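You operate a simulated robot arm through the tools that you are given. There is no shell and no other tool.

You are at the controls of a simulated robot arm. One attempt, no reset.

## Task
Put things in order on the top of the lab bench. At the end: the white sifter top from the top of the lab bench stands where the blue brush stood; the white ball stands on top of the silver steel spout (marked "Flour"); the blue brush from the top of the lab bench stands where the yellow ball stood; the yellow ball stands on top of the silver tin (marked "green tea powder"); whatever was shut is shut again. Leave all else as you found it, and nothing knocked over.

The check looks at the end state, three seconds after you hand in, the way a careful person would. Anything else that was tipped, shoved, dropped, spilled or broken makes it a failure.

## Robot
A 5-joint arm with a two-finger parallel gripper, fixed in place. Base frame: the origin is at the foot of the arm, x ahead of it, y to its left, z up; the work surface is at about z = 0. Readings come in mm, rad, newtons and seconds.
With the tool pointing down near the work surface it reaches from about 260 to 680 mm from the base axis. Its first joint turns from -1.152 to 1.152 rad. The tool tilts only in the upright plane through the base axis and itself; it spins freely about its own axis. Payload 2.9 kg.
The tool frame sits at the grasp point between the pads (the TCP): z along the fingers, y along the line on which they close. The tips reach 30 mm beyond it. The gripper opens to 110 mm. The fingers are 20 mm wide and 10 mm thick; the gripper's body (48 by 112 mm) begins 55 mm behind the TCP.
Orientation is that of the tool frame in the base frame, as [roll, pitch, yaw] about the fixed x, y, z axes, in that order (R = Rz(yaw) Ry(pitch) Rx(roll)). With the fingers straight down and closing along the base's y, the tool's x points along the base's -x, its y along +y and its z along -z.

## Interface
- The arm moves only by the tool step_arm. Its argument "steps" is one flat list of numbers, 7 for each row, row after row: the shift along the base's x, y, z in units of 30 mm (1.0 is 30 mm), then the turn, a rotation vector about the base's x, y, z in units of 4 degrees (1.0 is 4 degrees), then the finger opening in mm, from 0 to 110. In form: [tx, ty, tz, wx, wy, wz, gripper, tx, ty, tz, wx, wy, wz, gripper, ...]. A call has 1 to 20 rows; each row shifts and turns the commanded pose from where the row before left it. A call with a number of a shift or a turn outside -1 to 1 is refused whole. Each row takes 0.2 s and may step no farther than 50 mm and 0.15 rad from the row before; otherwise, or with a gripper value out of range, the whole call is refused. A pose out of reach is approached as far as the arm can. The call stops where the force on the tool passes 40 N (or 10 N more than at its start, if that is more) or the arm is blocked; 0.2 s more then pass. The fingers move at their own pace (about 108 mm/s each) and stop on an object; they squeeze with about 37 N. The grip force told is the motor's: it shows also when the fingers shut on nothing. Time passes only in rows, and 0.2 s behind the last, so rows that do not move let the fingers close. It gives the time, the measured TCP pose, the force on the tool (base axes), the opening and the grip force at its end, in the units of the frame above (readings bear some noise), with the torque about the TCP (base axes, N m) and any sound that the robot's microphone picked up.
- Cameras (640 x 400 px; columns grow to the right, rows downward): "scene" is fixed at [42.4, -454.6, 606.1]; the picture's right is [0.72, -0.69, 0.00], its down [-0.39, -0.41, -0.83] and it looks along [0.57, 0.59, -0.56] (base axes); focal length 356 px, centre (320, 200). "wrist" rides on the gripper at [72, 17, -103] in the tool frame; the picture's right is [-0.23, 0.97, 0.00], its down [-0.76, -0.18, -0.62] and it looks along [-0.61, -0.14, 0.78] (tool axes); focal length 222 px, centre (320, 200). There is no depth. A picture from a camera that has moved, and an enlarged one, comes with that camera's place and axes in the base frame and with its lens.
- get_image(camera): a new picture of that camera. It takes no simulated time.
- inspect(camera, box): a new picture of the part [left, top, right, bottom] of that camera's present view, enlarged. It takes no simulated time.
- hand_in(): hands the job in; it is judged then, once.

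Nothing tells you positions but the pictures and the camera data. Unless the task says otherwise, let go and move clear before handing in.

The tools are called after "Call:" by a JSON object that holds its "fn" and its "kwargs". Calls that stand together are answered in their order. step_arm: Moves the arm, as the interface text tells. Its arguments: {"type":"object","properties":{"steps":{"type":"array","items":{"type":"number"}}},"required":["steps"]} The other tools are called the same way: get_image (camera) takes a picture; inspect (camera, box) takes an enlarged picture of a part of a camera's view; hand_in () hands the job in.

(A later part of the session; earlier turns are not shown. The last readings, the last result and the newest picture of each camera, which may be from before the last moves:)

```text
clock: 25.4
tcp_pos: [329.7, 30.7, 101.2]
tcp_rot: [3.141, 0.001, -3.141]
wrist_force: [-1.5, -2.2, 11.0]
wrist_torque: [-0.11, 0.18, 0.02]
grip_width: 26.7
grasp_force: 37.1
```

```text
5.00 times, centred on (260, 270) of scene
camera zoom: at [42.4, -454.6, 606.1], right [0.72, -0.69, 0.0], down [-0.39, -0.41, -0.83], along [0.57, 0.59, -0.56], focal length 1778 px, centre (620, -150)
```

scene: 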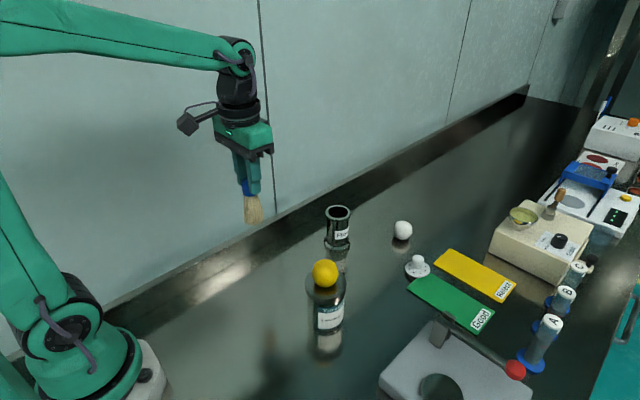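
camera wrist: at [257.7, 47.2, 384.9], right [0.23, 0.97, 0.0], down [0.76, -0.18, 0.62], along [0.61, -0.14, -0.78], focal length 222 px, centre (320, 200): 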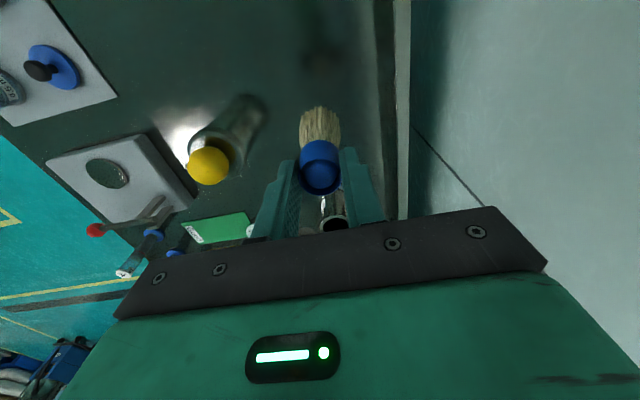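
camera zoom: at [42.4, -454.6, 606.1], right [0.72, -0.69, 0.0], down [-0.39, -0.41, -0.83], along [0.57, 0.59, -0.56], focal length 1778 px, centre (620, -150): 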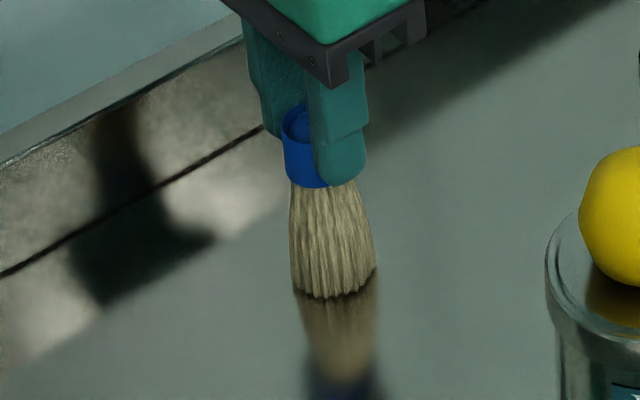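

The brush touches the bench. I'll ease off slightly and open gradually.

Call:
{"fn": "step_arm", "kwargs": {"steps": [0, 0, 0.015, 0, 0, 0, 20, 0, 0, 0, 0, 0, 0, 26, 0, 0, 0, 0, 0, 0, 28, 0, 0, 0, 0, 0, 0, 30, 0, 0, 0, 0, 0, 0, 34, 0, 0, 0, 0, 0, 0, 40, 0, 0, 0, 0, 0, 0, 50, 0, 0, 0, 0, 0, 0, 60, 0, 0, 0, 0, 0, 0, 60]}}

Call:
{"fn": "inspect", "kwargs": {"camera": "scene", "box": [220, 230, 300, 310]}}

Call:
{"fn": "get_image", "kwargs": {"camera": "wrist"}}

```text
clock: 27.4
tcp_pos: [331.0, 31.9, 102.9]
tcp_rot: [3.14, 0.001, 3.142]
wrist_force: [0.5, 0.6, 0.0]
wrist_torque: [0.01, -0.01, -0.03]
grip_width: 60.1
grasp_force: 0.1
```

```text
5.00 times, centred on (260, 270) of scene
camera zoom: at [42.4, -454.6, 606.1], right [0.72, -0.69, 0.0], down [-0.39, -0.41, -0.83], along [0.57, 0.59, -0.56], focal length 1778 px, centre (620, -150)
```

zoom: 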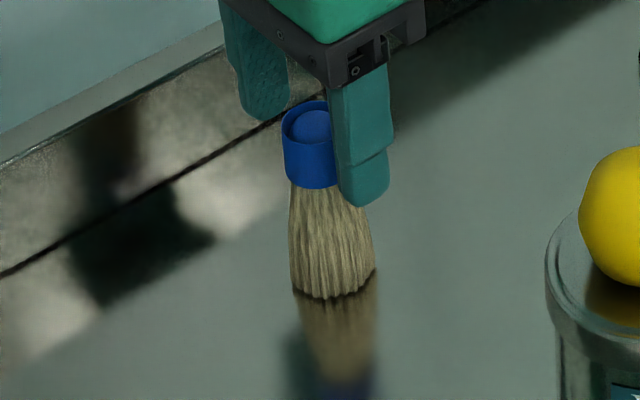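

```text
taken
camera wrist: at [257.8, 47.7, 204.6], right [0.23, 0.97, 0.0], down [0.76, -0.18, 0.62], along [0.61, -0.14, -0.78], focal length 222 px, centre (320, 200)
```

wrist: 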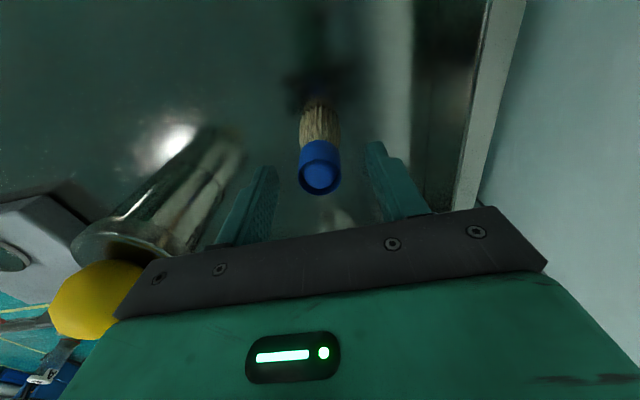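

The brush stands at the yellow ball's old spot. I'll lift clear and travel to above the sifter top.

Call:
{"fn": "step_arm", "kwargs": {"steps": [0, 0, 0.5, 0, 0, 0, 65, 0, 0, 1, 0, 0, 0, 65, 0, 0, 1, 0, 0, 0, 65, 0, 0, 1, 0, 0, 0, 65, 0, 0, 1, 0, 0, 0, 65, 0.94, -0.73, 0, 0, 0, 0, 65, 0.94, -0.73, 0, 0, 0, 0, 65, 0.94, -0.73, 0, 0, 0, 0, 65, 0.94, -0.73, 0, 0, 0, 0, 65, 0.94, -0.73, 0, 0, 0, 0, 65, 0.94, -0.73, 0, 0, 0, 0, 65, 0.94, -0.73, 0, 0, 0, 0, 65, 0.94, -0.73, 0, 0, 0, 0, 65, 0.94, -0.73, 0, 0, 0, 0, 65, 0.94, -0.73, 0, 0, 0, 0, 65, 0, 0, 0, 0, 0, 0, 65]}}

Call:
{"fn": "get_image", "kwargs": {"camera": "wrist"}}

Call:
{"fn": "get_image", "kwargs": {"camera": "scene"}}

```text
clock: 30.8
tcp_pos: [611.9, -186.9, 237.6]
tcp_rot: [3.142, -0.001, 3.14]
wrist_force: [-1.1, -0.1, 1.0]
wrist_torque: [0.0, -0.01, -0.02]
grip_width: 64.8
grasp_force: 0.1
```

```text
taken
camera wrist: at [539.6, -170.4, 339.3], right [0.23, 0.97, 0.0], down [0.76, -0.18, 0.62], along [0.61, -0.14, -0.78], focal length 222 px, centre (320, 200)
```

wrist: 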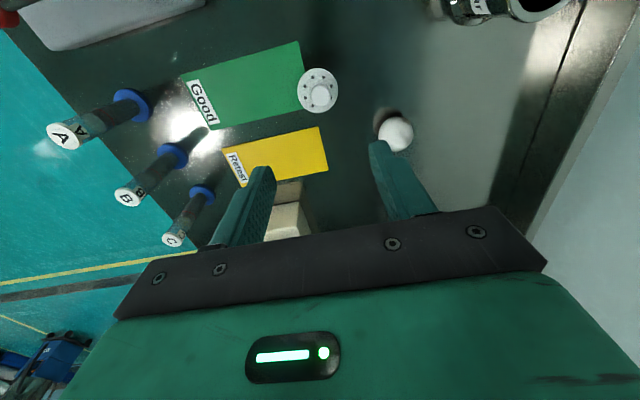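

```text
taken
```

scene: 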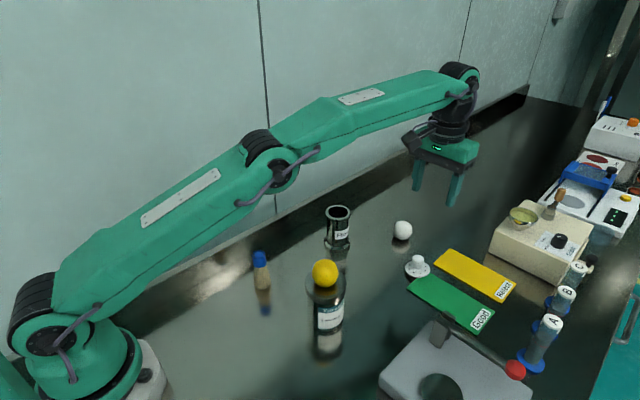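

The arm links stay well above the tin and ball at this reach. I'll take enlarged views of the sifter top and the white ball.

Call:
{"fn": "inspect", "kwargs": {"camera": "wrist", "box": [270, 50, 370, 130]}}

Call:
{"fn": "inspect", "kwargs": {"camera": "wrist", "box": [350, 90, 450, 170]}}

Call:
{"fn": "inspect", "kwargs": {"camera": "scene", "box": [380, 230, 460, 290]}}

```text
5.00 times, centred on (320, 90) of wrist
camera zoom: at [539.6, -170.4, 339.3], right [0.23, 0.97, 0.0], down [0.76, -0.18, 0.62], along [0.61, -0.14, -0.78], focal length 1111 px, centre (320, 750)
```

zoom: 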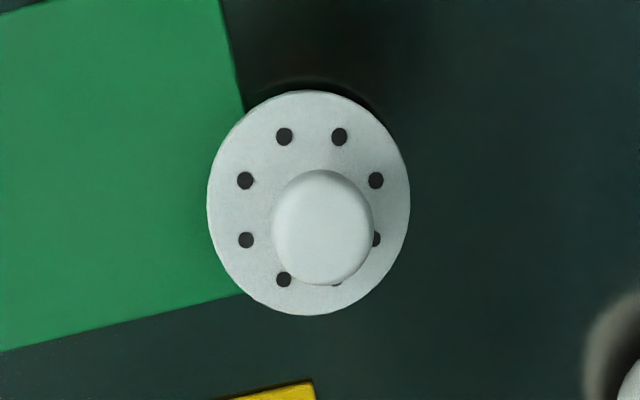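

```text
5.00 times, centred on (400, 130) of wrist
camera zoom: at [539.6, -170.4, 339.3], right [0.23, 0.97, 0.0], down [0.76, -0.18, 0.62], along [0.61, -0.14, -0.78], focal length 1111 px, centre (-80, 550)
```

zoom: 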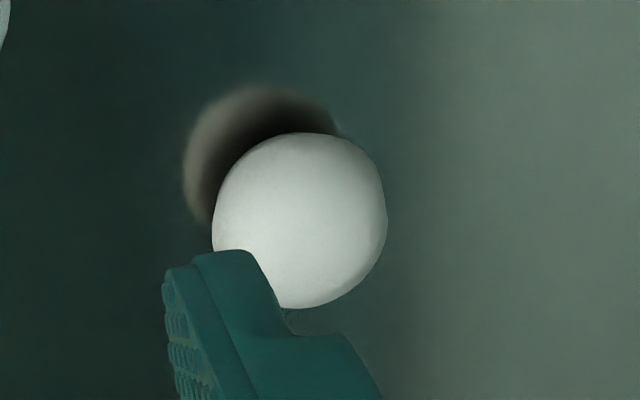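

```text
6.67 times, centred on (420, 260) of scene
camera zoom: at [42.4, -454.6, 606.1], right [0.72, -0.69, 0.0], down [-0.39, -0.41, -0.83], along [0.57, 0.59, -0.56], focal length 2370 px, centre (-347, -200)
```

zoom: 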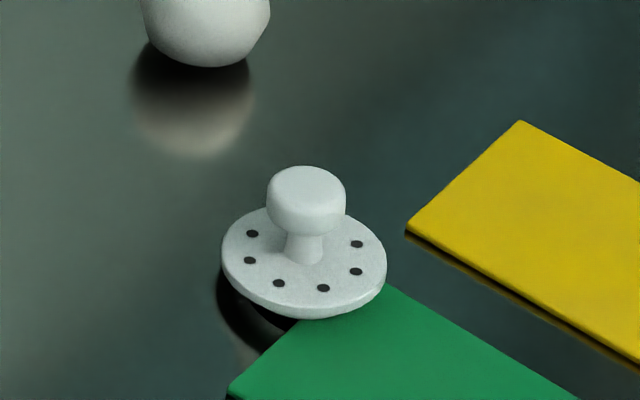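

The sifter disc rests with its -y side on the green card's edge, so it leans about 7° towards +y. I'll turn the gripper -90° to close along x, so gripping its knob won't push against the card.

Call:
{"fn": "step_arm", "kwargs": {"steps": [0, 0.08, 0, 0, 0, -1, 65, 0, 0, 0, 0, 0, -1, 60, 0, 0, 0, 0, 0, -1, 55, 0, 0, 0, 0, 0, -1, 55, 0, 0, 0, 0, 0, -1, 55, 0, 0, 0, 0, 0, -1, 55, 0, 0, 0, 0, 0, -1, 55, 0, 0, 0, 0, 0, -1, 55, 0, 0, 0, 0, 0, -1, 55, 0, 0, 0, 0, 0, -1, 55, 0, 0, 0, 0, 0, -1, 55, 0, 0, 0, 0, 0, -1, 55, 0, 0, 0, 0, 0, -1, 55, 0, 0, 0, 0, 0, -1, 55, 0, 0, 0, 0, 0, -1, 55, 0, 0, 0, 0, 0, -1, 55, 0, 0, 0, 0, 0, -1, 55, 0, 0, 0, 0, 0, -1, 55, 0, 0, 0, 0, 0, -1, 55, 0, 0, 0, 0, 0, -1, 55]}}

Call:
{"fn": "step_arm", "kwargs": {"steps": [0, 0, -1, 0, 0, -1, 55, 0, 0, -1, 0, 0, -1, 55, 0, 0, -1, 0, 0, -0.5, 55, 0, 0, 0, 0, 0, 0, 55]}}

Call:
{"fn": "get_image", "kwargs": {"camera": "wrist"}}

Call:
{"fn": "get_image", "kwargs": {"camera": "scene"}}

```text
clock: 35.0
tcp_pos: [612.6, -187.0, 236.3]
tcp_rot: [3.141, -0.001, 1.743]
wrist_force: [-0.3, -0.9, 0.1]
wrist_torque: [0.03, 0.02, -0.02]
grip_width: 55.1
grasp_force: 0.0
```

```text
clock: 36.0
tcp_pos: [612.4, -185.2, 146.7]
tcp_rot: [-3.141, 0.0, 1.569]
wrist_force: [-0.5, 0.7, 0.5]
wrist_torque: [0.0, -0.02, 0.03]
grip_width: 55.0
grasp_force: 0.0
```

```text
taken
camera wrist: at [628.7, -113.2, 248.6], right [0.97, -0.23, 0.0], down [-0.18, -0.76, 0.62], along [-0.14, -0.61, -0.78], focal length 222 px, centre (320, 200)
```

wrist: 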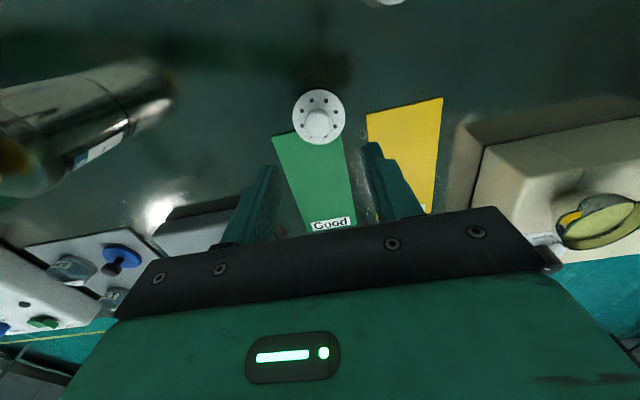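

```text
taken
```

scene: 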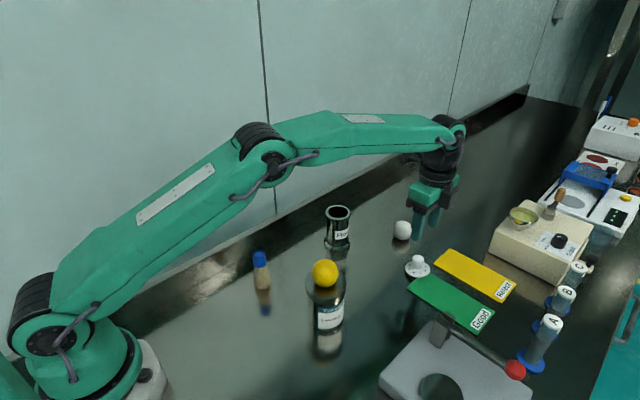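

Call:
{"fn": "inspect", "kwargs": {"camera": "wrist", "box": [260, 70, 380, 170]}}

Call:
{"fn": "inspect", "kwargs": {"camera": "scene", "box": [380, 170, 480, 280]}}

```text
4.00 times, centred on (320, 120) of wrist
camera zoom: at [628.7, -113.2, 248.6], right [0.97, -0.23, 0.0], down [-0.18, -0.76, 0.62], along [-0.14, -0.61, -0.78], focal length 888 px, centre (320, 520)
```

zoom: 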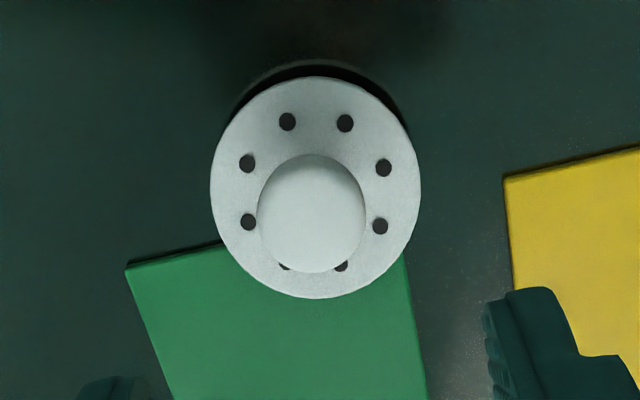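

```text
3.64 times, centred on (430, 225) of scene
camera zoom: at [42.4, -454.6, 606.1], right [0.72, -0.69, 0.0], down [-0.39, -0.41, -0.83], along [0.57, 0.59, -0.56], focal length 1293 px, centre (-80, 109)
```

zoom: 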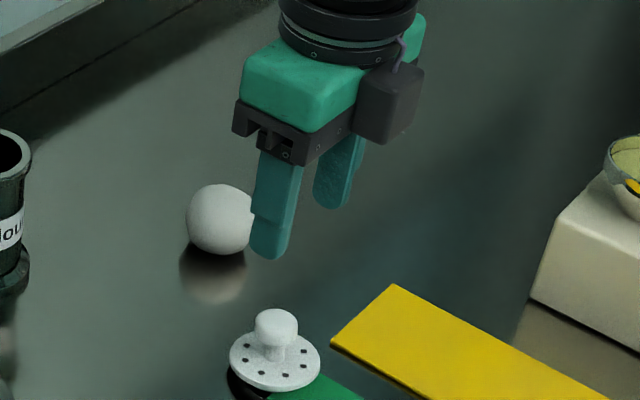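

The knob centre is at about (610.5, -186.5). I'll go down around it with fingertips staying above the disc.

Call:
{"fn": "step_arm", "kwargs": {"steps": [-0.04, -0.03, -0.9, 0, 0, 0, 55, 0, 0, -0.9, 0, 0, 0, 55, 0, 0, -0.9, 0, 0, 0, 55, 0, 0, -0.6, 0, 0, 0, 55, 0, 0, 0, 0, 0, 0, 55]}}

Call:
{"fn": "inspect", "kwargs": {"camera": "wrist", "box": [220, 70, 420, 220]}}

Call:
{"fn": "inspect", "kwargs": {"camera": "scene", "box": [370, 190, 470, 300]}}

```text
clock: 37.2
tcp_pos: [611.6, -186.2, 47.1]
tcp_rot: [3.141, 0.0, 1.572]
wrist_force: [-0.3, 0.2, 0.0]
wrist_torque: [0.02, 0.0, 0.04]
grip_width: 54.9
grasp_force: 0.1
```

```text
2.67 times, centred on (320, 145) of wrist
camera zoom: at [627.9, -114.8, 150.0], right [0.97, -0.23, 0.0], down [-0.18, -0.76, 0.62], along [-0.14, -0.61, -0.78], focal length 592 px, centre (320, 347)
```

zoom: 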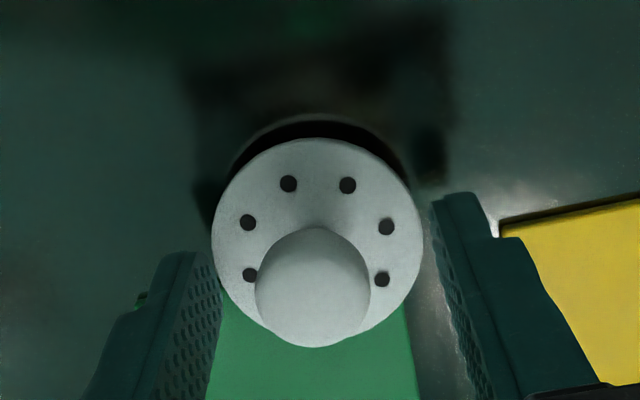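

```text
3.64 times, centred on (420, 245) of scene
camera zoom: at [42.4, -454.6, 606.1], right [0.72, -0.69, 0.0], down [-0.39, -0.41, -0.83], along [0.57, 0.59, -0.56], focal length 1293 px, centre (-44, 36)
```

zoom: 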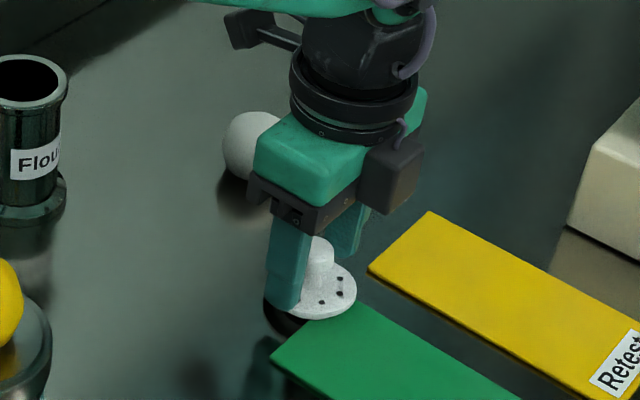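

Call:
{"fn": "step_arm", "kwargs": {"steps": [-0.04, 0, 0, 0, 0, 0, 45, 0, 0, 0, 0, 0, 0, 35, 0, 0, 0, 0, 0, 0, 28, 0, 0, 0, 0, 0, 0, 20, 0, 0, 0, 0, 0, 0, 15, 0, 0, 0, 0, 0, 0, 15]}}

Call:
{"fn": "inspect", "kwargs": {"camera": "wrist", "box": [220, 70, 420, 220]}}

Call:
{"fn": "inspect", "kwargs": {"camera": "scene", "box": [370, 190, 470, 300]}}

```text
clock: 38.6
tcp_pos: [609.9, -186.8, 47.4]
tcp_rot: [-3.142, 0.0, 1.571]
wrist_force: [0.0, -0.8, -0.1]
wrist_torque: [-0.01, 0.02, 0.02]
grip_width: 22.4
grasp_force: 36.8
```

```text
2.67 times, centred on (320, 145) of wrist
camera zoom: at [626.8, -114.6, 149.9], right [0.97, -0.23, 0.0], down [-0.18, -0.76, 0.62], along [-0.14, -0.61, -0.78], focal length 592 px, centre (320, 347)
```

zoom: 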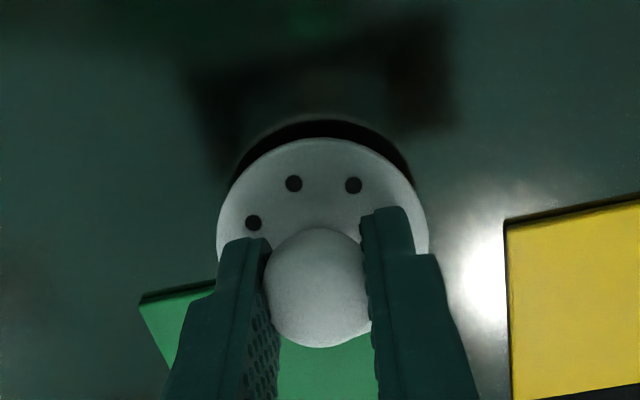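

```text
3.64 times, centred on (420, 245) of scene
camera zoom: at [42.4, -454.6, 606.1], right [0.72, -0.69, 0.0], down [-0.39, -0.41, -0.83], along [0.57, 0.59, -0.56], focal length 1293 px, centre (-44, 36)
```

zoom: 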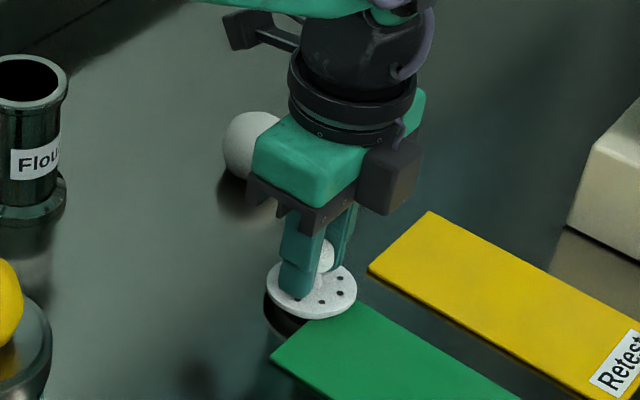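

The knob is held at 22.4 mm and the card hasn't moved. I'll lift gently and check.

Call:
{"fn": "step_arm", "kwargs": {"steps": [0, 0, 0.2, 0, 0, 0, 15, 0, 0, 0.5, 0, 0, 0, 15, 0, 0, 0.8, 0, 0, 0, 15, 0, 0, 1, 0, 0, 0, 15, 0, 0, 1, 0, 0, 0, 15, 0, 0, 0, 0, 0, 0, 15]}}

Call:
{"fn": "get_image", "kwargs": {"camera": "wrist"}}

Call:
{"fn": "inspect", "kwargs": {"camera": "scene", "box": [370, 160, 490, 310]}}

```text
clock: 40.0
tcp_pos: [608.0, -185.0, 152.1]
tcp_rot: [3.14, 0.0, 1.571]
wrist_force: [0.4, 0.1, -0.4]
wrist_torque: [-0.04, -0.01, 0.02]
grip_width: 22.4
grasp_force: 37.3
```

```text
taken
camera wrist: at [625.7, -113.4, 255.2], right [0.97, -0.23, 0.0], down [-0.18, -0.76, 0.62], along [-0.14, -0.61, -0.78], focal length 222 px, centre (320, 200)
```

wrist: 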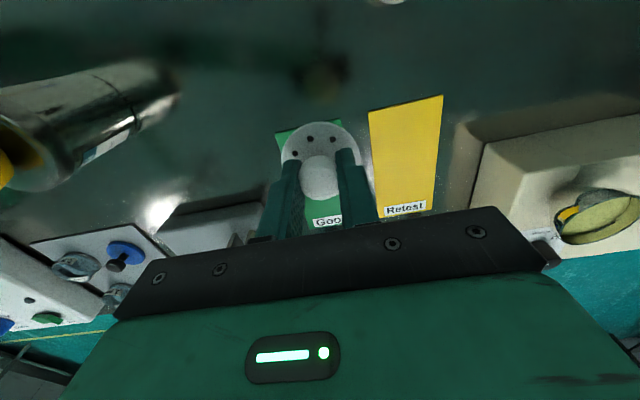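

```text
2.67 times, centred on (430, 235) of scene
camera zoom: at [42.4, -454.6, 606.1], right [0.72, -0.69, 0.0], down [-0.39, -0.41, -0.83], along [0.57, 0.59, -0.56], focal length 948 px, centre (27, 107)
```

zoom: 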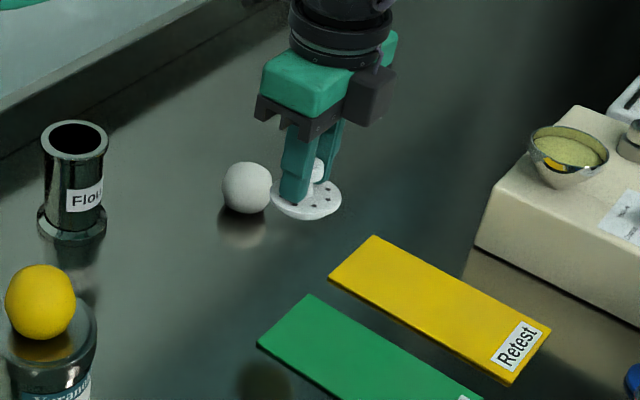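

The sifter top is lifted cleanly and the green card stays in place. I'll carry it to above the brush's old spot.

Call:
{"fn": "step_arm", "kwargs": {"steps": [-0.937, -0.284, 0, 0, 0, 0, 15, -0.937, -0.284, 0, 0, 0, 0, 15, -0.937, -0.284, 0, 0, 0, 0, 15, -0.937, -0.284, 0, 0, 0, 0, 15, -0.937, -0.284, 0, 0, 0, 0, 15, 0, 0, 0, 0, 0, 0, 15, 0, 0, 0, 0, 0, 0, 15]}}

Call:
{"fn": "get_image", "kwargs": {"camera": "wrist"}}

Call:
{"fn": "inspect", "kwargs": {"camera": "scene", "box": [320, 190, 480, 350]}}

```text
clock: 41.6
tcp_pos: [469.6, -227.2, 152.4]
tcp_rot: [-3.141, 0.0, 1.571]
wrist_force: [-0.4, -0.4, 0.0]
wrist_torque: [-0.03, 0.02, 0.02]
grip_width: 22.3
grasp_force: 37.0
```

```text
taken
camera wrist: at [486.4, -155.4, 255.4], right [0.97, -0.23, 0.0], down [-0.18, -0.76, 0.62], along [-0.14, -0.61, -0.78], focal length 222 px, centre (320, 200)
```

wrist: 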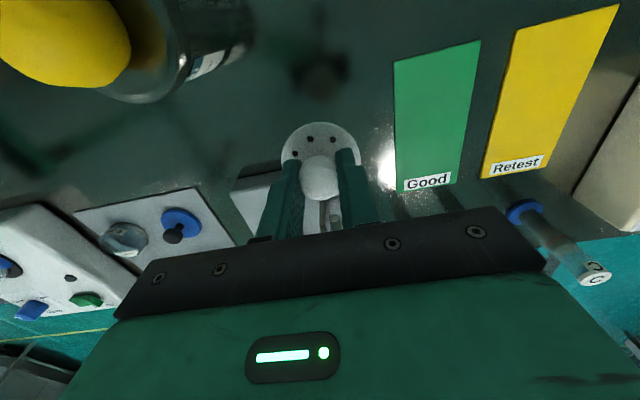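

```text
2.50 times, centred on (400, 270) of scene
camera zoom: at [42.4, -454.6, 606.1], right [0.72, -0.69, 0.0], down [-0.39, -0.41, -0.83], along [0.57, 0.59, -0.56], focal length 889 px, centre (120, 25)
```

zoom: 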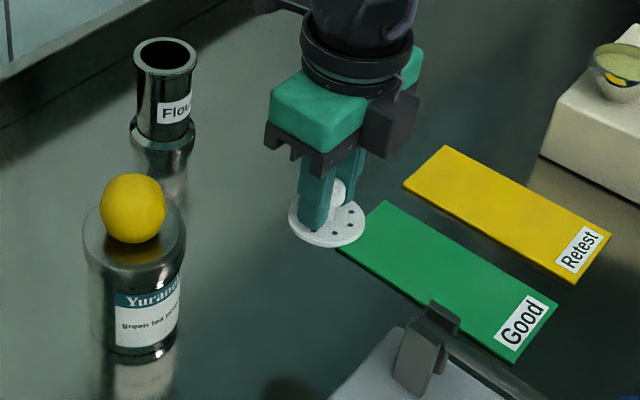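

Call:
{"fn": "step_arm", "kwargs": {"steps": [-0.03, -0.02, -0.9, 0, 0, 0, 15, 0, 0, -0.9, 0, 0, 0, 15, 0, 0, -0.9, 0, 0, 0, 15, 0, 0, -0.6, 0, 0, 0, 15, 0, 0, 0, 0, 0, 0, 15, 0, 0, 0, 0, 0, 0, 15]}}

Call:
{"fn": "inspect", "kwargs": {"camera": "wrist", "box": [220, 70, 420, 220]}}

Call:
{"fn": "inspect", "kwargs": {"camera": "scene", "box": [350, 240, 450, 340]}}

```text
clock: 43.0
tcp_pos: [468.9, -230.2, 53.5]
tcp_rot: [-3.14, 0.001, 1.57]
wrist_force: [-0.2, -0.7, -0.4]
wrist_torque: [0.01, 0.01, 0.02]
grip_width: 22.5
grasp_force: 36.7
```

```text
2.67 times, centred on (320, 145) of wrist
camera zoom: at [486.1, -157.7, 156.0], right [0.97, -0.23, 0.0], down [-0.18, -0.76, 0.62], along [-0.14, -0.61, -0.78], focal length 592 px, centre (320, 347)
```

zoom: 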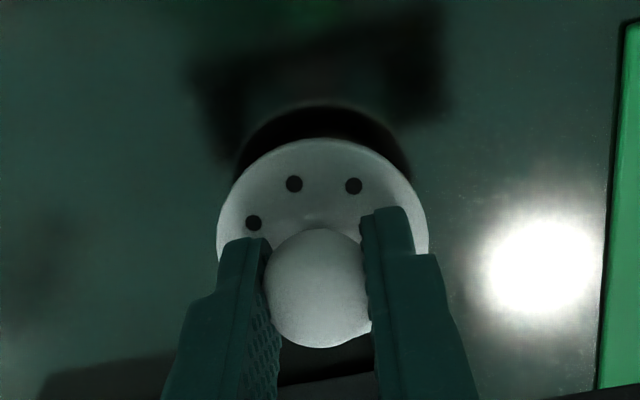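

```text
4.00 times, centred on (400, 290) of scene
camera zoom: at [42.4, -454.6, 606.1], right [0.72, -0.69, 0.0], down [-0.39, -0.41, -0.83], along [0.57, 0.59, -0.56], focal length 1422 px, centre (0, -160)
```

zoom: 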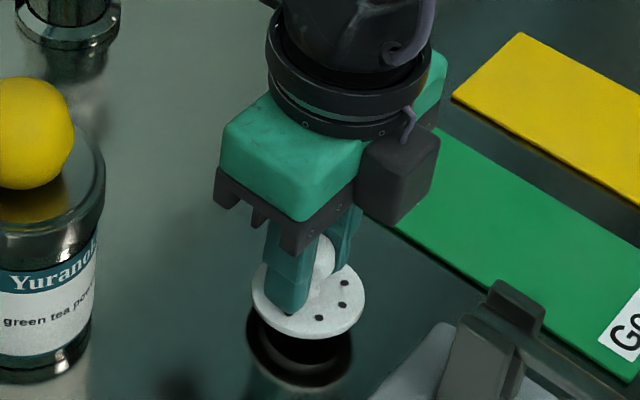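

Call:
{"fn": "step_arm", "kwargs": {"steps": [0, 0.04, -0.1, 0, 0, 0, 15, 0, 0, -0.06, 0, 0, 0, 15, 0, 0, 0, 0, 0, 0, 15]}}

Call:
{"fn": "inspect", "kwargs": {"camera": "scene", "box": [370, 270, 430, 330]}}

```text
clock: 43.8
tcp_pos: [469.9, -227.7, 47.9]
tcp_rot: [3.141, -0.001, 1.571]
wrist_force: [0.1, 0.6, -0.4]
wrist_torque: [0.05, -0.02, 0.0]
grip_width: 22.1
grasp_force: 37.8
```

```text
6.67 times, centred on (400, 300) of scene
camera zoom: at [42.4, -454.6, 606.1], right [0.72, -0.69, 0.0], down [-0.39, -0.41, -0.83], along [0.57, 0.59, -0.56], focal length 2370 px, centre (-213, -467)
```

zoom: 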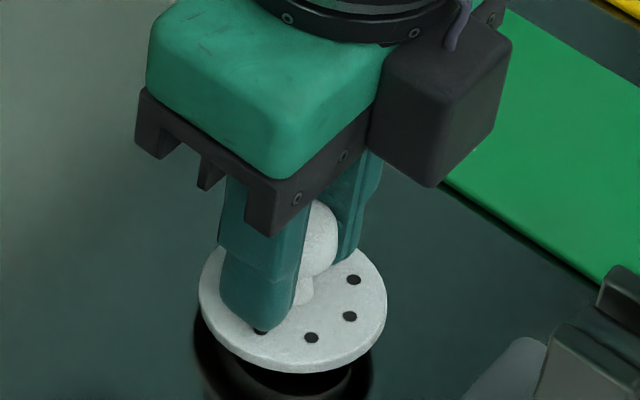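

Call:
{"fn": "step_arm", "kwargs": {"steps": [0, 0, -0.05, 0, 0, 0, 15, 0, 0, 0, 0, 0, 0, 15]}}

```text
clock: 44.4
tcp_pos: [469.6, -228.9, 47.2]
tcp_rot: [3.141, 0.001, 1.57]
wrist_force: [0.0, -0.6, -0.1]
wrist_torque: [0.01, -0.02, -0.01]
grip_width: 22.2
grasp_force: 36.7
```

Call:
{"fn": "step_arm", "kwargs": {"steps": [0, 0, -0.04, 0, 0, 0, 15, 0, 0, 0, 0, 0, 0, 15]}}

Call:
{"fn": "inspect", "kwargs": {"camera": "scene", "box": [370, 270, 430, 330]}}

```text
clock: 45.0
tcp_pos: [469.7, -227.7, 47.0]
tcp_rot: [3.14, 0.001, 1.57]
wrist_force: [-0.3, 1.0, 9.1]
wrist_torque: [0.14, 0.0, 0.0]
grip_width: 22.1
grasp_force: 36.9
```

```text
6.67 times, centred on (400, 300) of scene
camera zoom: at [42.4, -454.6, 606.1], right [0.72, -0.69, 0.0], down [-0.39, -0.41, -0.83], along [0.57, 0.59, -0.56], focal length 2370 px, centre (-213, -467)
```

zoom: 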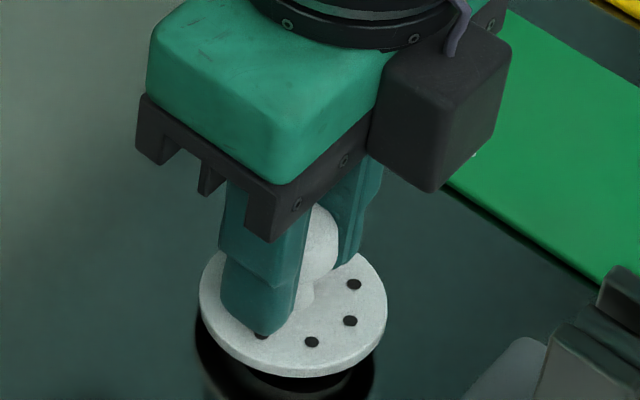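

The boss touches at its +y edge, so the sifter still leans as it did on the card. I'll ease off and open slowly to let it settle flat.

Call:
{"fn": "step_arm", "kwargs": {"steps": [0, 0, 0.01, 0, 0, 0, 15, 0, 0, 0, 0, 0, 0, 22, 0, 0, 0, 0, 0, 0, 23, 0, 0, 0, 0, 0, 0, 24, 0, 0, 0, 0, 0, 0, 26, 0, 0, 0, 0, 0, 0, 30, 0, 0, 0, 0, 0, 0, 38, 0, 0, 0, 0, 0, 0, 46, 0, 0, 0, 0, 0, 0, 52, 0, 0, 0, 0, 0, 0, 52]}}

Call:
{"fn": "inspect", "kwargs": {"camera": "scene", "box": [370, 270, 430, 330]}}

Call:
{"fn": "inspect", "kwargs": {"camera": "wrist", "box": [220, 70, 420, 220]}}

```text
clock: 47.2
tcp_pos: [468.6, -227.6, 46.3]
tcp_rot: [-3.14, 0.001, 1.57]
wrist_force: [0.1, -0.7, -0.4]
wrist_torque: [-0.02, 0.0, 0.0]
grip_width: 52.1
grasp_force: 0.1
```

```text
6.67 times, centred on (400, 300) of scene
camera zoom: at [42.4, -454.6, 606.1], right [0.72, -0.69, 0.0], down [-0.39, -0.41, -0.83], along [0.57, 0.59, -0.56], focal length 2370 px, centre (-213, -467)
```

zoom: 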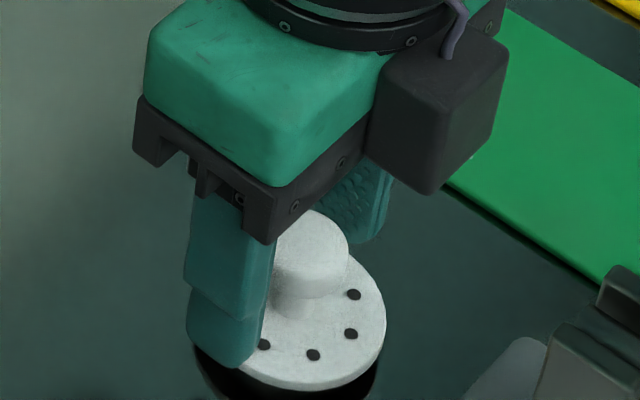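

```text
2.67 times, centred on (320, 145) of wrist
camera zoom: at [485.1, -156.1, 148.6], right [0.97, -0.23, 0.0], down [-0.18, -0.76, 0.62], along [-0.14, -0.61, -0.78], focal length 592 px, centre (320, 347)
```

zoom: 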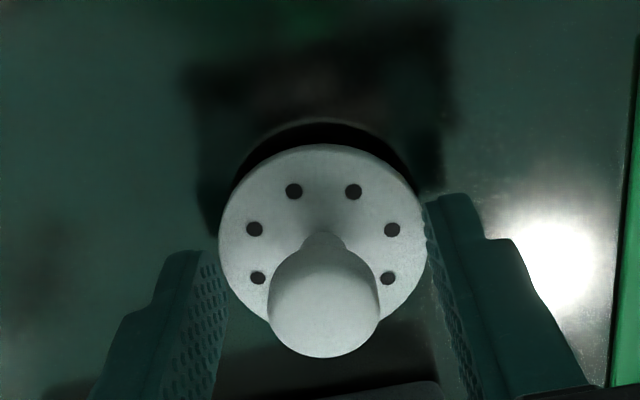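

The sifter top has settled flat at the brush's old spot. I'll lift straight up and check it.

Call:
{"fn": "step_arm", "kwargs": {"steps": [0, 0, 0.5, 0, 0, 0, 55, 0, 0, 1, 0, 0, 0, 55, 0, 0, 1, 0, 0, 0, 55, 0, 0, 1, 0, 0, 0, 55, 0, 0, 1, 0, 0, 0, 55, 0, 0, 1, 0, 0, 0, 55, 0, 0, 0, 0, 0, 0, 55]}}

Call:
{"fn": "get_image", "kwargs": {"camera": "wrist"}}

Call:
{"fn": "get_image", "kwargs": {"camera": "scene"}}

Call:
{"fn": "inspect", "kwargs": {"camera": "scene", "box": [360, 260, 440, 340]}}

```text
clock: 48.8
tcp_pos: [467.5, -229.1, 212.5]
tcp_rot: [-3.14, 0.001, 1.57]
wrist_force: [0.2, 0.1, 0.1]
wrist_torque: [-0.01, -0.02, -0.01]
grip_width: 54.8
grasp_force: 0.2
```

```text
taken
camera wrist: at [484.1, -157.2, 314.9], right [0.97, -0.23, 0.0], down [-0.18, -0.76, 0.62], along [-0.14, -0.61, -0.78], focal length 222 px, centre (320, 200)
```

wrist: 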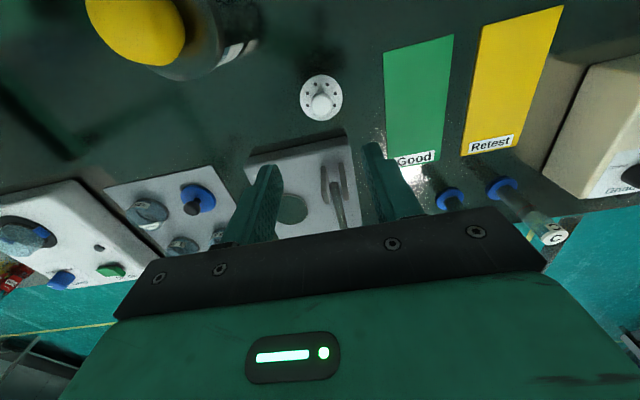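

```text
taken
```

scene: 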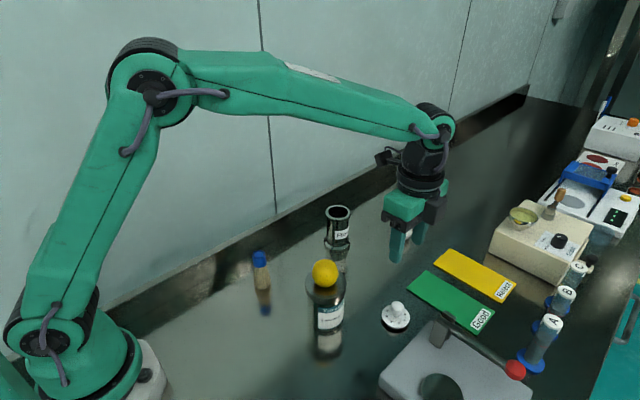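

```text
5.00 times, centred on (400, 300) of scene
camera zoom: at [42.4, -454.6, 606.1], right [0.72, -0.69, 0.0], down [-0.39, -0.41, -0.83], along [0.57, 0.59, -0.56], focal length 1778 px, centre (-80, -300)
```

zoom: 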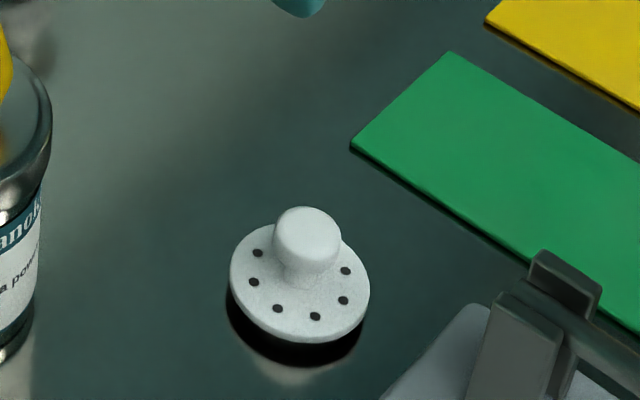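

The sifter is about where the brush stood and stands level. Next I'll turn the gripper back towards tangential while moving to azimuth -7.4°, short of the white ball at (691, -90).

Call:
{"fn": "step_arm", "kwargs": {"steps": [0.212, 0.252, 0, 0, 0, 1, 60, 0.212, 0.252, 0, 0, 0, 1, 60, 0.212, 0.252, 0, 0, 0, 1, 60, 0.212, 0.252, 0, 0, 0, 1, 60, 0.212, 0.252, 0, 0, 0, 1, 60, 0.212, 0.252, 0, 0, 0, 1, 60, 0.212, 0.252, 0, 0, 0, 1, 60, 0.212, 0.252, 0, 0, 0, 1, 60, 0.212, 0.252, 0, 0, 0, 1, 60, 0.212, 0.252, 0, 0, 0, 1, 60, 0.212, 0.252, 0, 0, 0, 1, 60, 0.212, 0.252, 0, 0, 0, 1, 60, 0.212, 0.252, 0, 0, 0, 1, 60, 0.212, 0.252, 0, 0, 0, 1, 60, 0.212, 0.252, 0, 0, 0, 1, 60, 0.212, 0.252, 0, 0, 0, 1, 60, 0.212, 0.252, 0, 0, 0, 1, 60, 0.212, 0.252, 0, 0, 0, 1, 70, 0.212, 0.252, 0, 0, 0, 1, 75, 0.212, 0.252, 0, 0, 0, 1, 75]}}

Call:
{"fn": "step_arm", "kwargs": {"steps": [0, 0, 0, 0, 0, 0.65, 75, 0, 0, 0, 0, 0, 0, 75]}}

Call:
{"fn": "get_image", "kwargs": {"camera": "wrist"}}

Call:
{"fn": "get_image", "kwargs": {"camera": "scene"}}

```text
clock: 53.0
tcp_pos: [596.0, -75.9, 211.8]
tcp_rot: [3.14, 0.0, 2.967]
wrist_force: [0.2, 0.0, -0.2]
wrist_torque: [0.02, -0.02, 0.0]
grip_width: 74.9
grasp_force: 0.0
```

```text
clock: 53.6
tcp_pos: [596.5, -77.2, 211.2]
tcp_rot: [3.14, 0.001, 3.012]
wrist_force: [-0.4, -0.6, -1.2]
wrist_torque: [0.02, -0.01, -0.02]
grip_width: 74.8
grasp_force: 0.0
```

```text
taken
camera wrist: at [525.9, -50.6, 314.3], right [0.35, 0.94, 0.0], down [0.73, -0.27, 0.62], along [0.58, -0.22, -0.78], focal length 222 px, centre (320, 200)
```

wrist: 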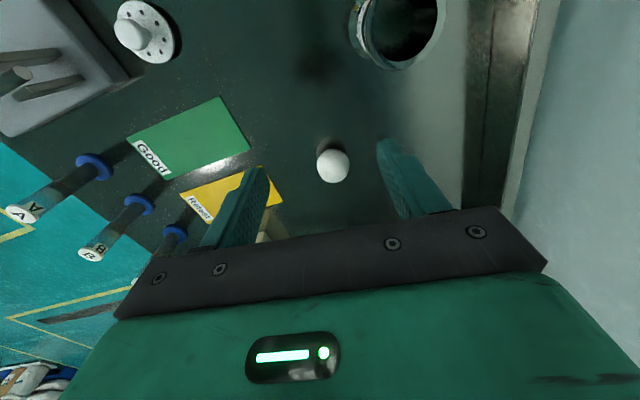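

```text
taken
```

scene: 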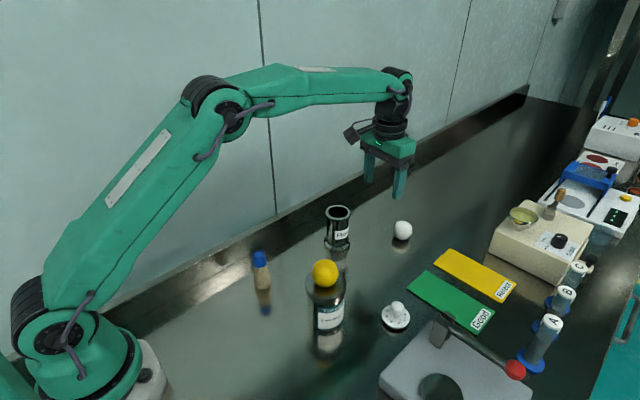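

From here both the spout mouth and the white ball show; I'll enlarge them to measure the hole and the ball.

Call:
{"fn": "inspect", "kwargs": {"camera": "wrist", "box": [335, 0, 455, 80]}}

Call:
{"fn": "inspect", "kwargs": {"camera": "wrist", "box": [290, 130, 380, 200]}}

Call:
{"fn": "inspect", "kwargs": {"camera": "scene", "box": [315, 195, 365, 265]}}

```text
5.00 times, centred on (395, 40) of wrist
camera zoom: at [525.9, -50.6, 314.3], right [0.35, 0.94, 0.0], down [0.73, -0.27, 0.62], along [0.58, -0.22, -0.78], focal length 1111 px, centre (-55, 1000)
```

zoom: 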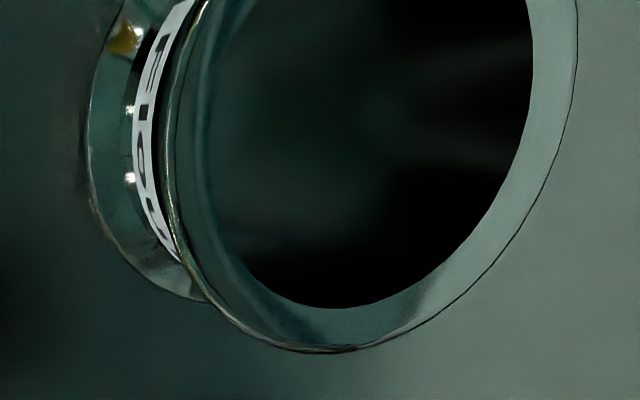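

```text
5.71 times, centred on (335, 165) of wrist
camera zoom: at [525.9, -50.6, 314.3], right [0.35, 0.94, 0.0], down [0.73, -0.27, 0.62], along [0.58, -0.22, -0.78], focal length 1269 px, centre (234, 400)
```

zoom: 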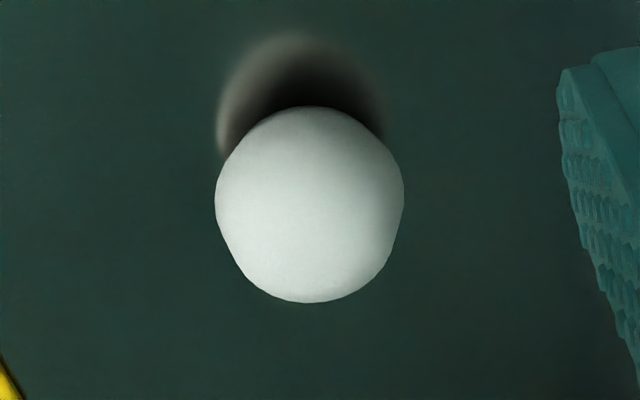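

```text
5.71 times, centred on (340, 230) of scene
camera zoom: at [42.4, -454.6, 606.1], right [0.72, -0.69, 0.0], down [-0.39, -0.41, -0.83], along [0.57, 0.59, -0.56], focal length 2031 px, centre (206, 29)
```

zoom: 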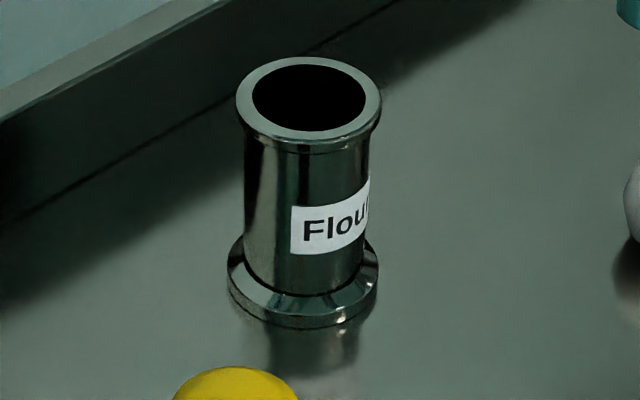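

The spout's hole looks about 47–48 mm wide and the ball about 48 mm, so I'll hold the ball near the fingertips. Now I'll tilt the tool 20° outward and approach above the white ball.

Call:
{"fn": "step_arm", "kwargs": {"steps": [0, 0, 0, -0.129, -0.99, 0, 75, 0, 0, 0, -0.129, -0.99, 0, 75, 0, 0, 0, -0.129, -0.99, 0, 75, 0, 0, 0, -0.129, -0.99, 0, 75, 0, 0, 0, -0.129, -0.99, 0, 75, 0.724, -0.1, -0.76, 0, 0, 0, 75, 0.724, -0.1, -0.76, 0, 0, 0, 75, 0.724, -0.1, -0.76, 0, 0, 0, 75, 0.724, -0.1, -0.76, 0, 0, 0, 75, 0, 0, 0, 0, 0, 0, 75]}}

Call:
{"fn": "get_image", "kwargs": {"camera": "wrist"}}

Call:
{"fn": "get_image", "kwargs": {"camera": "scene"}}

```text
clock: 55.8
tcp_pos: [684.4, -86.5, 119.7]
tcp_rot: [3.139, 0.349, 3.013]
wrist_force: [0.1, -0.5, -0.5]
wrist_torque: [-0.02, 0.0, 0.04]
grip_width: 74.8
grasp_force: 0.1
```

```text
taken
camera wrist: at [583.6, -57.6, 191.8], right [0.34, 0.94, 0.08], down [0.48, -0.24, 0.85], along [0.81, -0.25, -0.53], focal length 222 px, centre (320, 200)
```

wrist: 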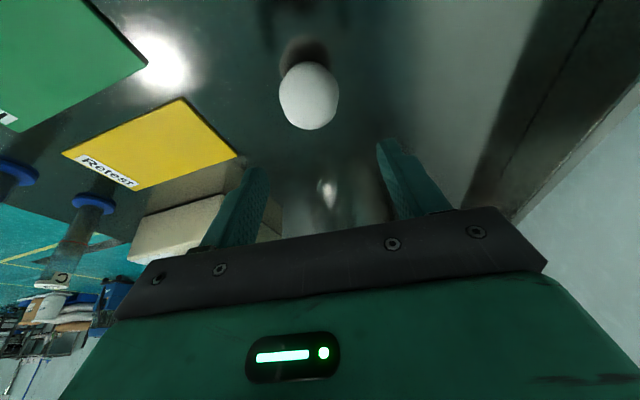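

```text
taken
```

scene: 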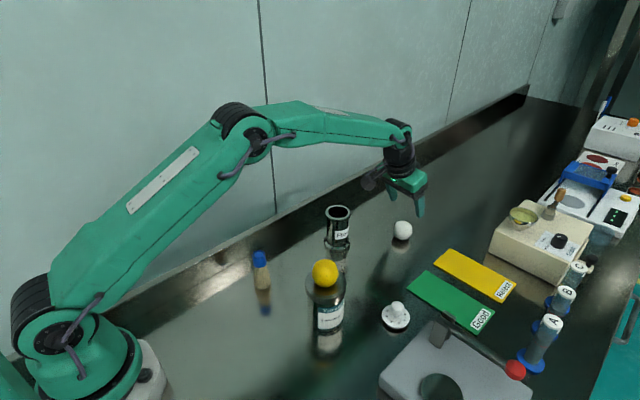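

Call:
{"fn": "step_arm", "kwargs": {"steps": [-0.06, -0.057, -0.8, 0, 0, 0, 75, 0, 0, -0.8, 0, 0, 0, 75, 0, 0, -0.6, 0, 0, 0, 75, 0, 0, -0.22, 0, 0, 0, 75, 0, 0, 0, 0, 0, 0, 75]}}

Call:
{"fn": "get_image", "kwargs": {"camera": "wrist"}}

Call:
{"fn": "inspect", "kwargs": {"camera": "scene", "box": [360, 160, 460, 260]}}

```text
clock: 57.0
tcp_pos: [682.8, -90.0, 48.3]
tcp_rot: [3.141, 0.349, 3.014]
wrist_force: [0.6, -0.2, 0.5]
wrist_torque: [0.0, 0.0, -0.01]
grip_width: 74.9
grasp_force: 0.0
```

```text
taken
camera wrist: at [582.1, -60.1, 119.4], right [0.34, 0.94, 0.08], down [0.48, -0.24, 0.85], along [0.81, -0.25, -0.53], focal length 222 px, centre (320, 200)
```

wrist: 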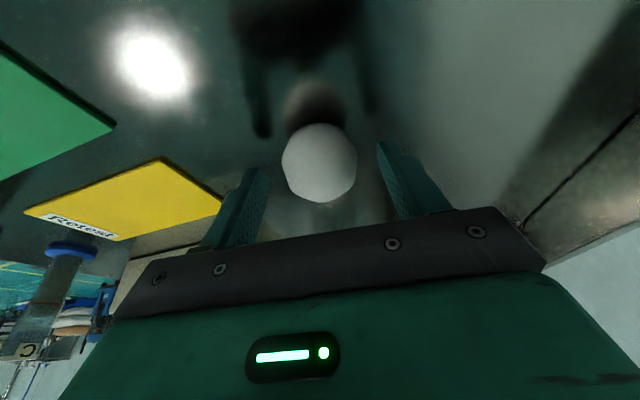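

```text
4.00 times, centred on (410, 210) of scene
camera zoom: at [42.4, -454.6, 606.1], right [0.72, -0.69, 0.0], down [-0.39, -0.41, -0.83], along [0.57, 0.59, -0.56], focal length 1422 px, centre (-40, 160)
```

zoom: 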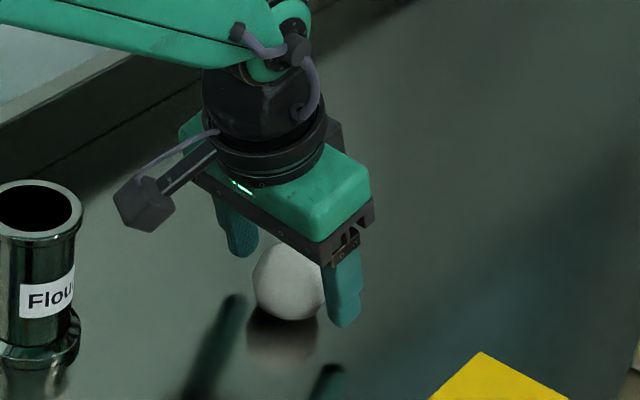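

The ball sits between the fingers; I'll shift 2 mm back towards the base and close on it.

Call:
{"fn": "step_arm", "kwargs": {"steps": [-0.06, 0, -0.02, 0, 0, 0, 65, 0, 0, 0, 0, 0, 0, 55, 0, 0, 0, 0, 0, 0, 50, 0, 0, 0, 0, 0, 0, 40, 0, 0, 0, 0, 0, 0, 40, 0, 0, 0, 0, 0, 0, 40]}}

Call:
{"fn": "get_image", "kwargs": {"camera": "wrist"}}

Call:
{"fn": "inspect", "kwargs": {"camera": "scene", "box": [370, 180, 450, 260]}}

```text
clock: 58.4
tcp_pos: [681.6, -89.1, 48.4]
tcp_rot: [3.141, 0.35, 3.013]
wrist_force: [0.7, 0.6, 1.2]
wrist_torque: [-0.03, -0.02, -0.04]
grip_width: 48.3
grasp_force: 37.0
```

```text
taken
camera wrist: at [580.5, -60.2, 119.0], right [0.34, 0.94, 0.08], down [0.48, -0.24, 0.85], along [0.81, -0.25, -0.53], focal length 222 px, centre (320, 200)
```

wrist: 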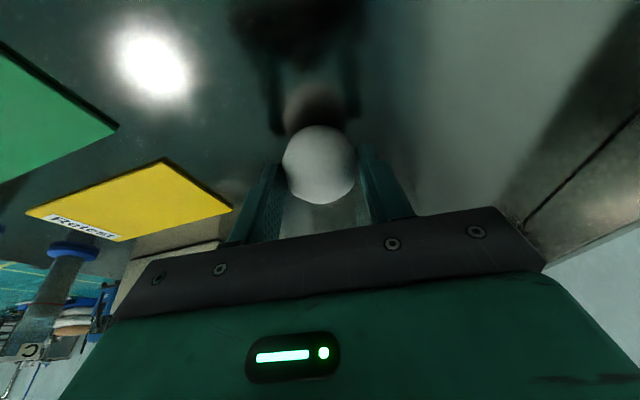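

```text
5.00 times, centred on (410, 220) of scene
camera zoom: at [42.4, -454.6, 606.1], right [0.72, -0.69, 0.0], down [-0.39, -0.41, -0.83], along [0.57, 0.59, -0.56], focal length 1778 px, centre (-130, 100)
```

zoom: 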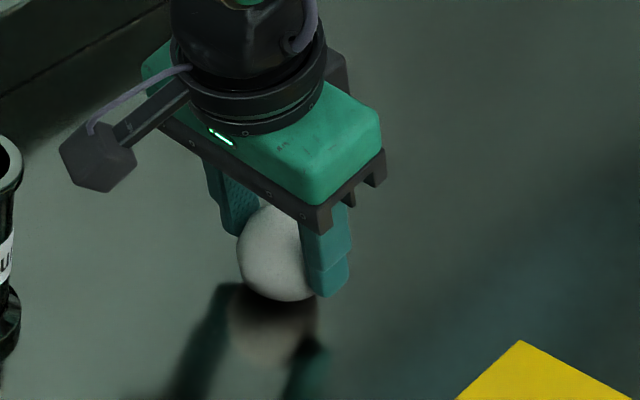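

The white ball is gripped at 48.3 mm. I'll lift it, retract, and bring the tool upright again.

Call:
{"fn": "step_arm", "kwargs": {"steps": [0, 0, 0.3, 0, 0, 0, 40, 0, 0, 0.7, 0, 0, 0, 40, 0, 0, 1, 0, 0, 0, 40, 0, 0, 1, 0, 0, 0, 40, 0, 0, 1, 0, 0, 0, 40, 0, 0, 1, 0, 0, 0, 40, -0.945, 0.124, 0.2, 0, 0, 0, 40, -0.945, 0.124, 0.2, 0, 0, 0, 40, -0.945, 0.124, 0, 0, 0, 0, 40, 0, 0, 0, 0.129, 0.99, 0, 40, 0, 0, 0, 0.129, 0.99, 0, 40, 0, 0, 0, 0.129, 0.99, 0, 40, 0, 0, 0, 0.129, 0.99, 0, 40, 0, 0, 0, 0.129, 0.99, 0, 40, 0, 0, 0, 0, 0, 0, 40]}}

Call:
{"fn": "get_image", "kwargs": {"camera": "wrist"}}

Call:
{"fn": "get_image", "kwargs": {"camera": "scene"}}

```text
clock: 61.6
tcp_pos: [594.1, -79.0, 207.3]
tcp_rot: [3.142, -0.001, 3.011]
wrist_force: [-0.1, 0.6, -0.5]
wrist_torque: [0.02, -0.02, 0.0]
grip_width: 48.3
grasp_force: 36.4
```

```text
taken
camera wrist: at [525.0, -53.1, 310.7], right [0.35, 0.94, 0.0], down [0.73, -0.27, 0.62], along [0.58, -0.22, -0.78], focal length 222 px, centre (320, 200)
```

wrist: 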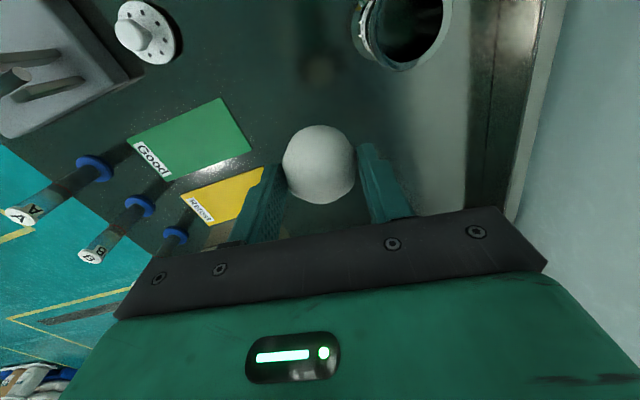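

```text
taken
```

scene: 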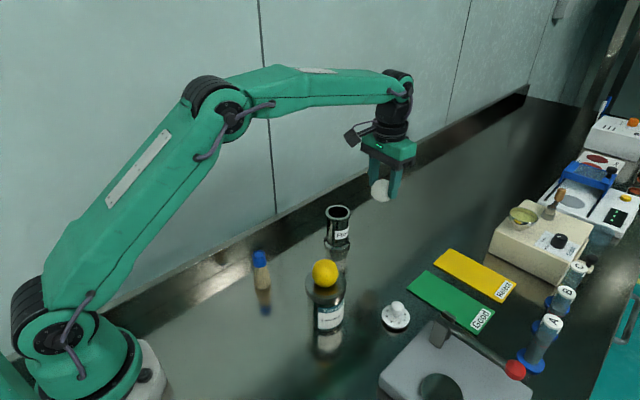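

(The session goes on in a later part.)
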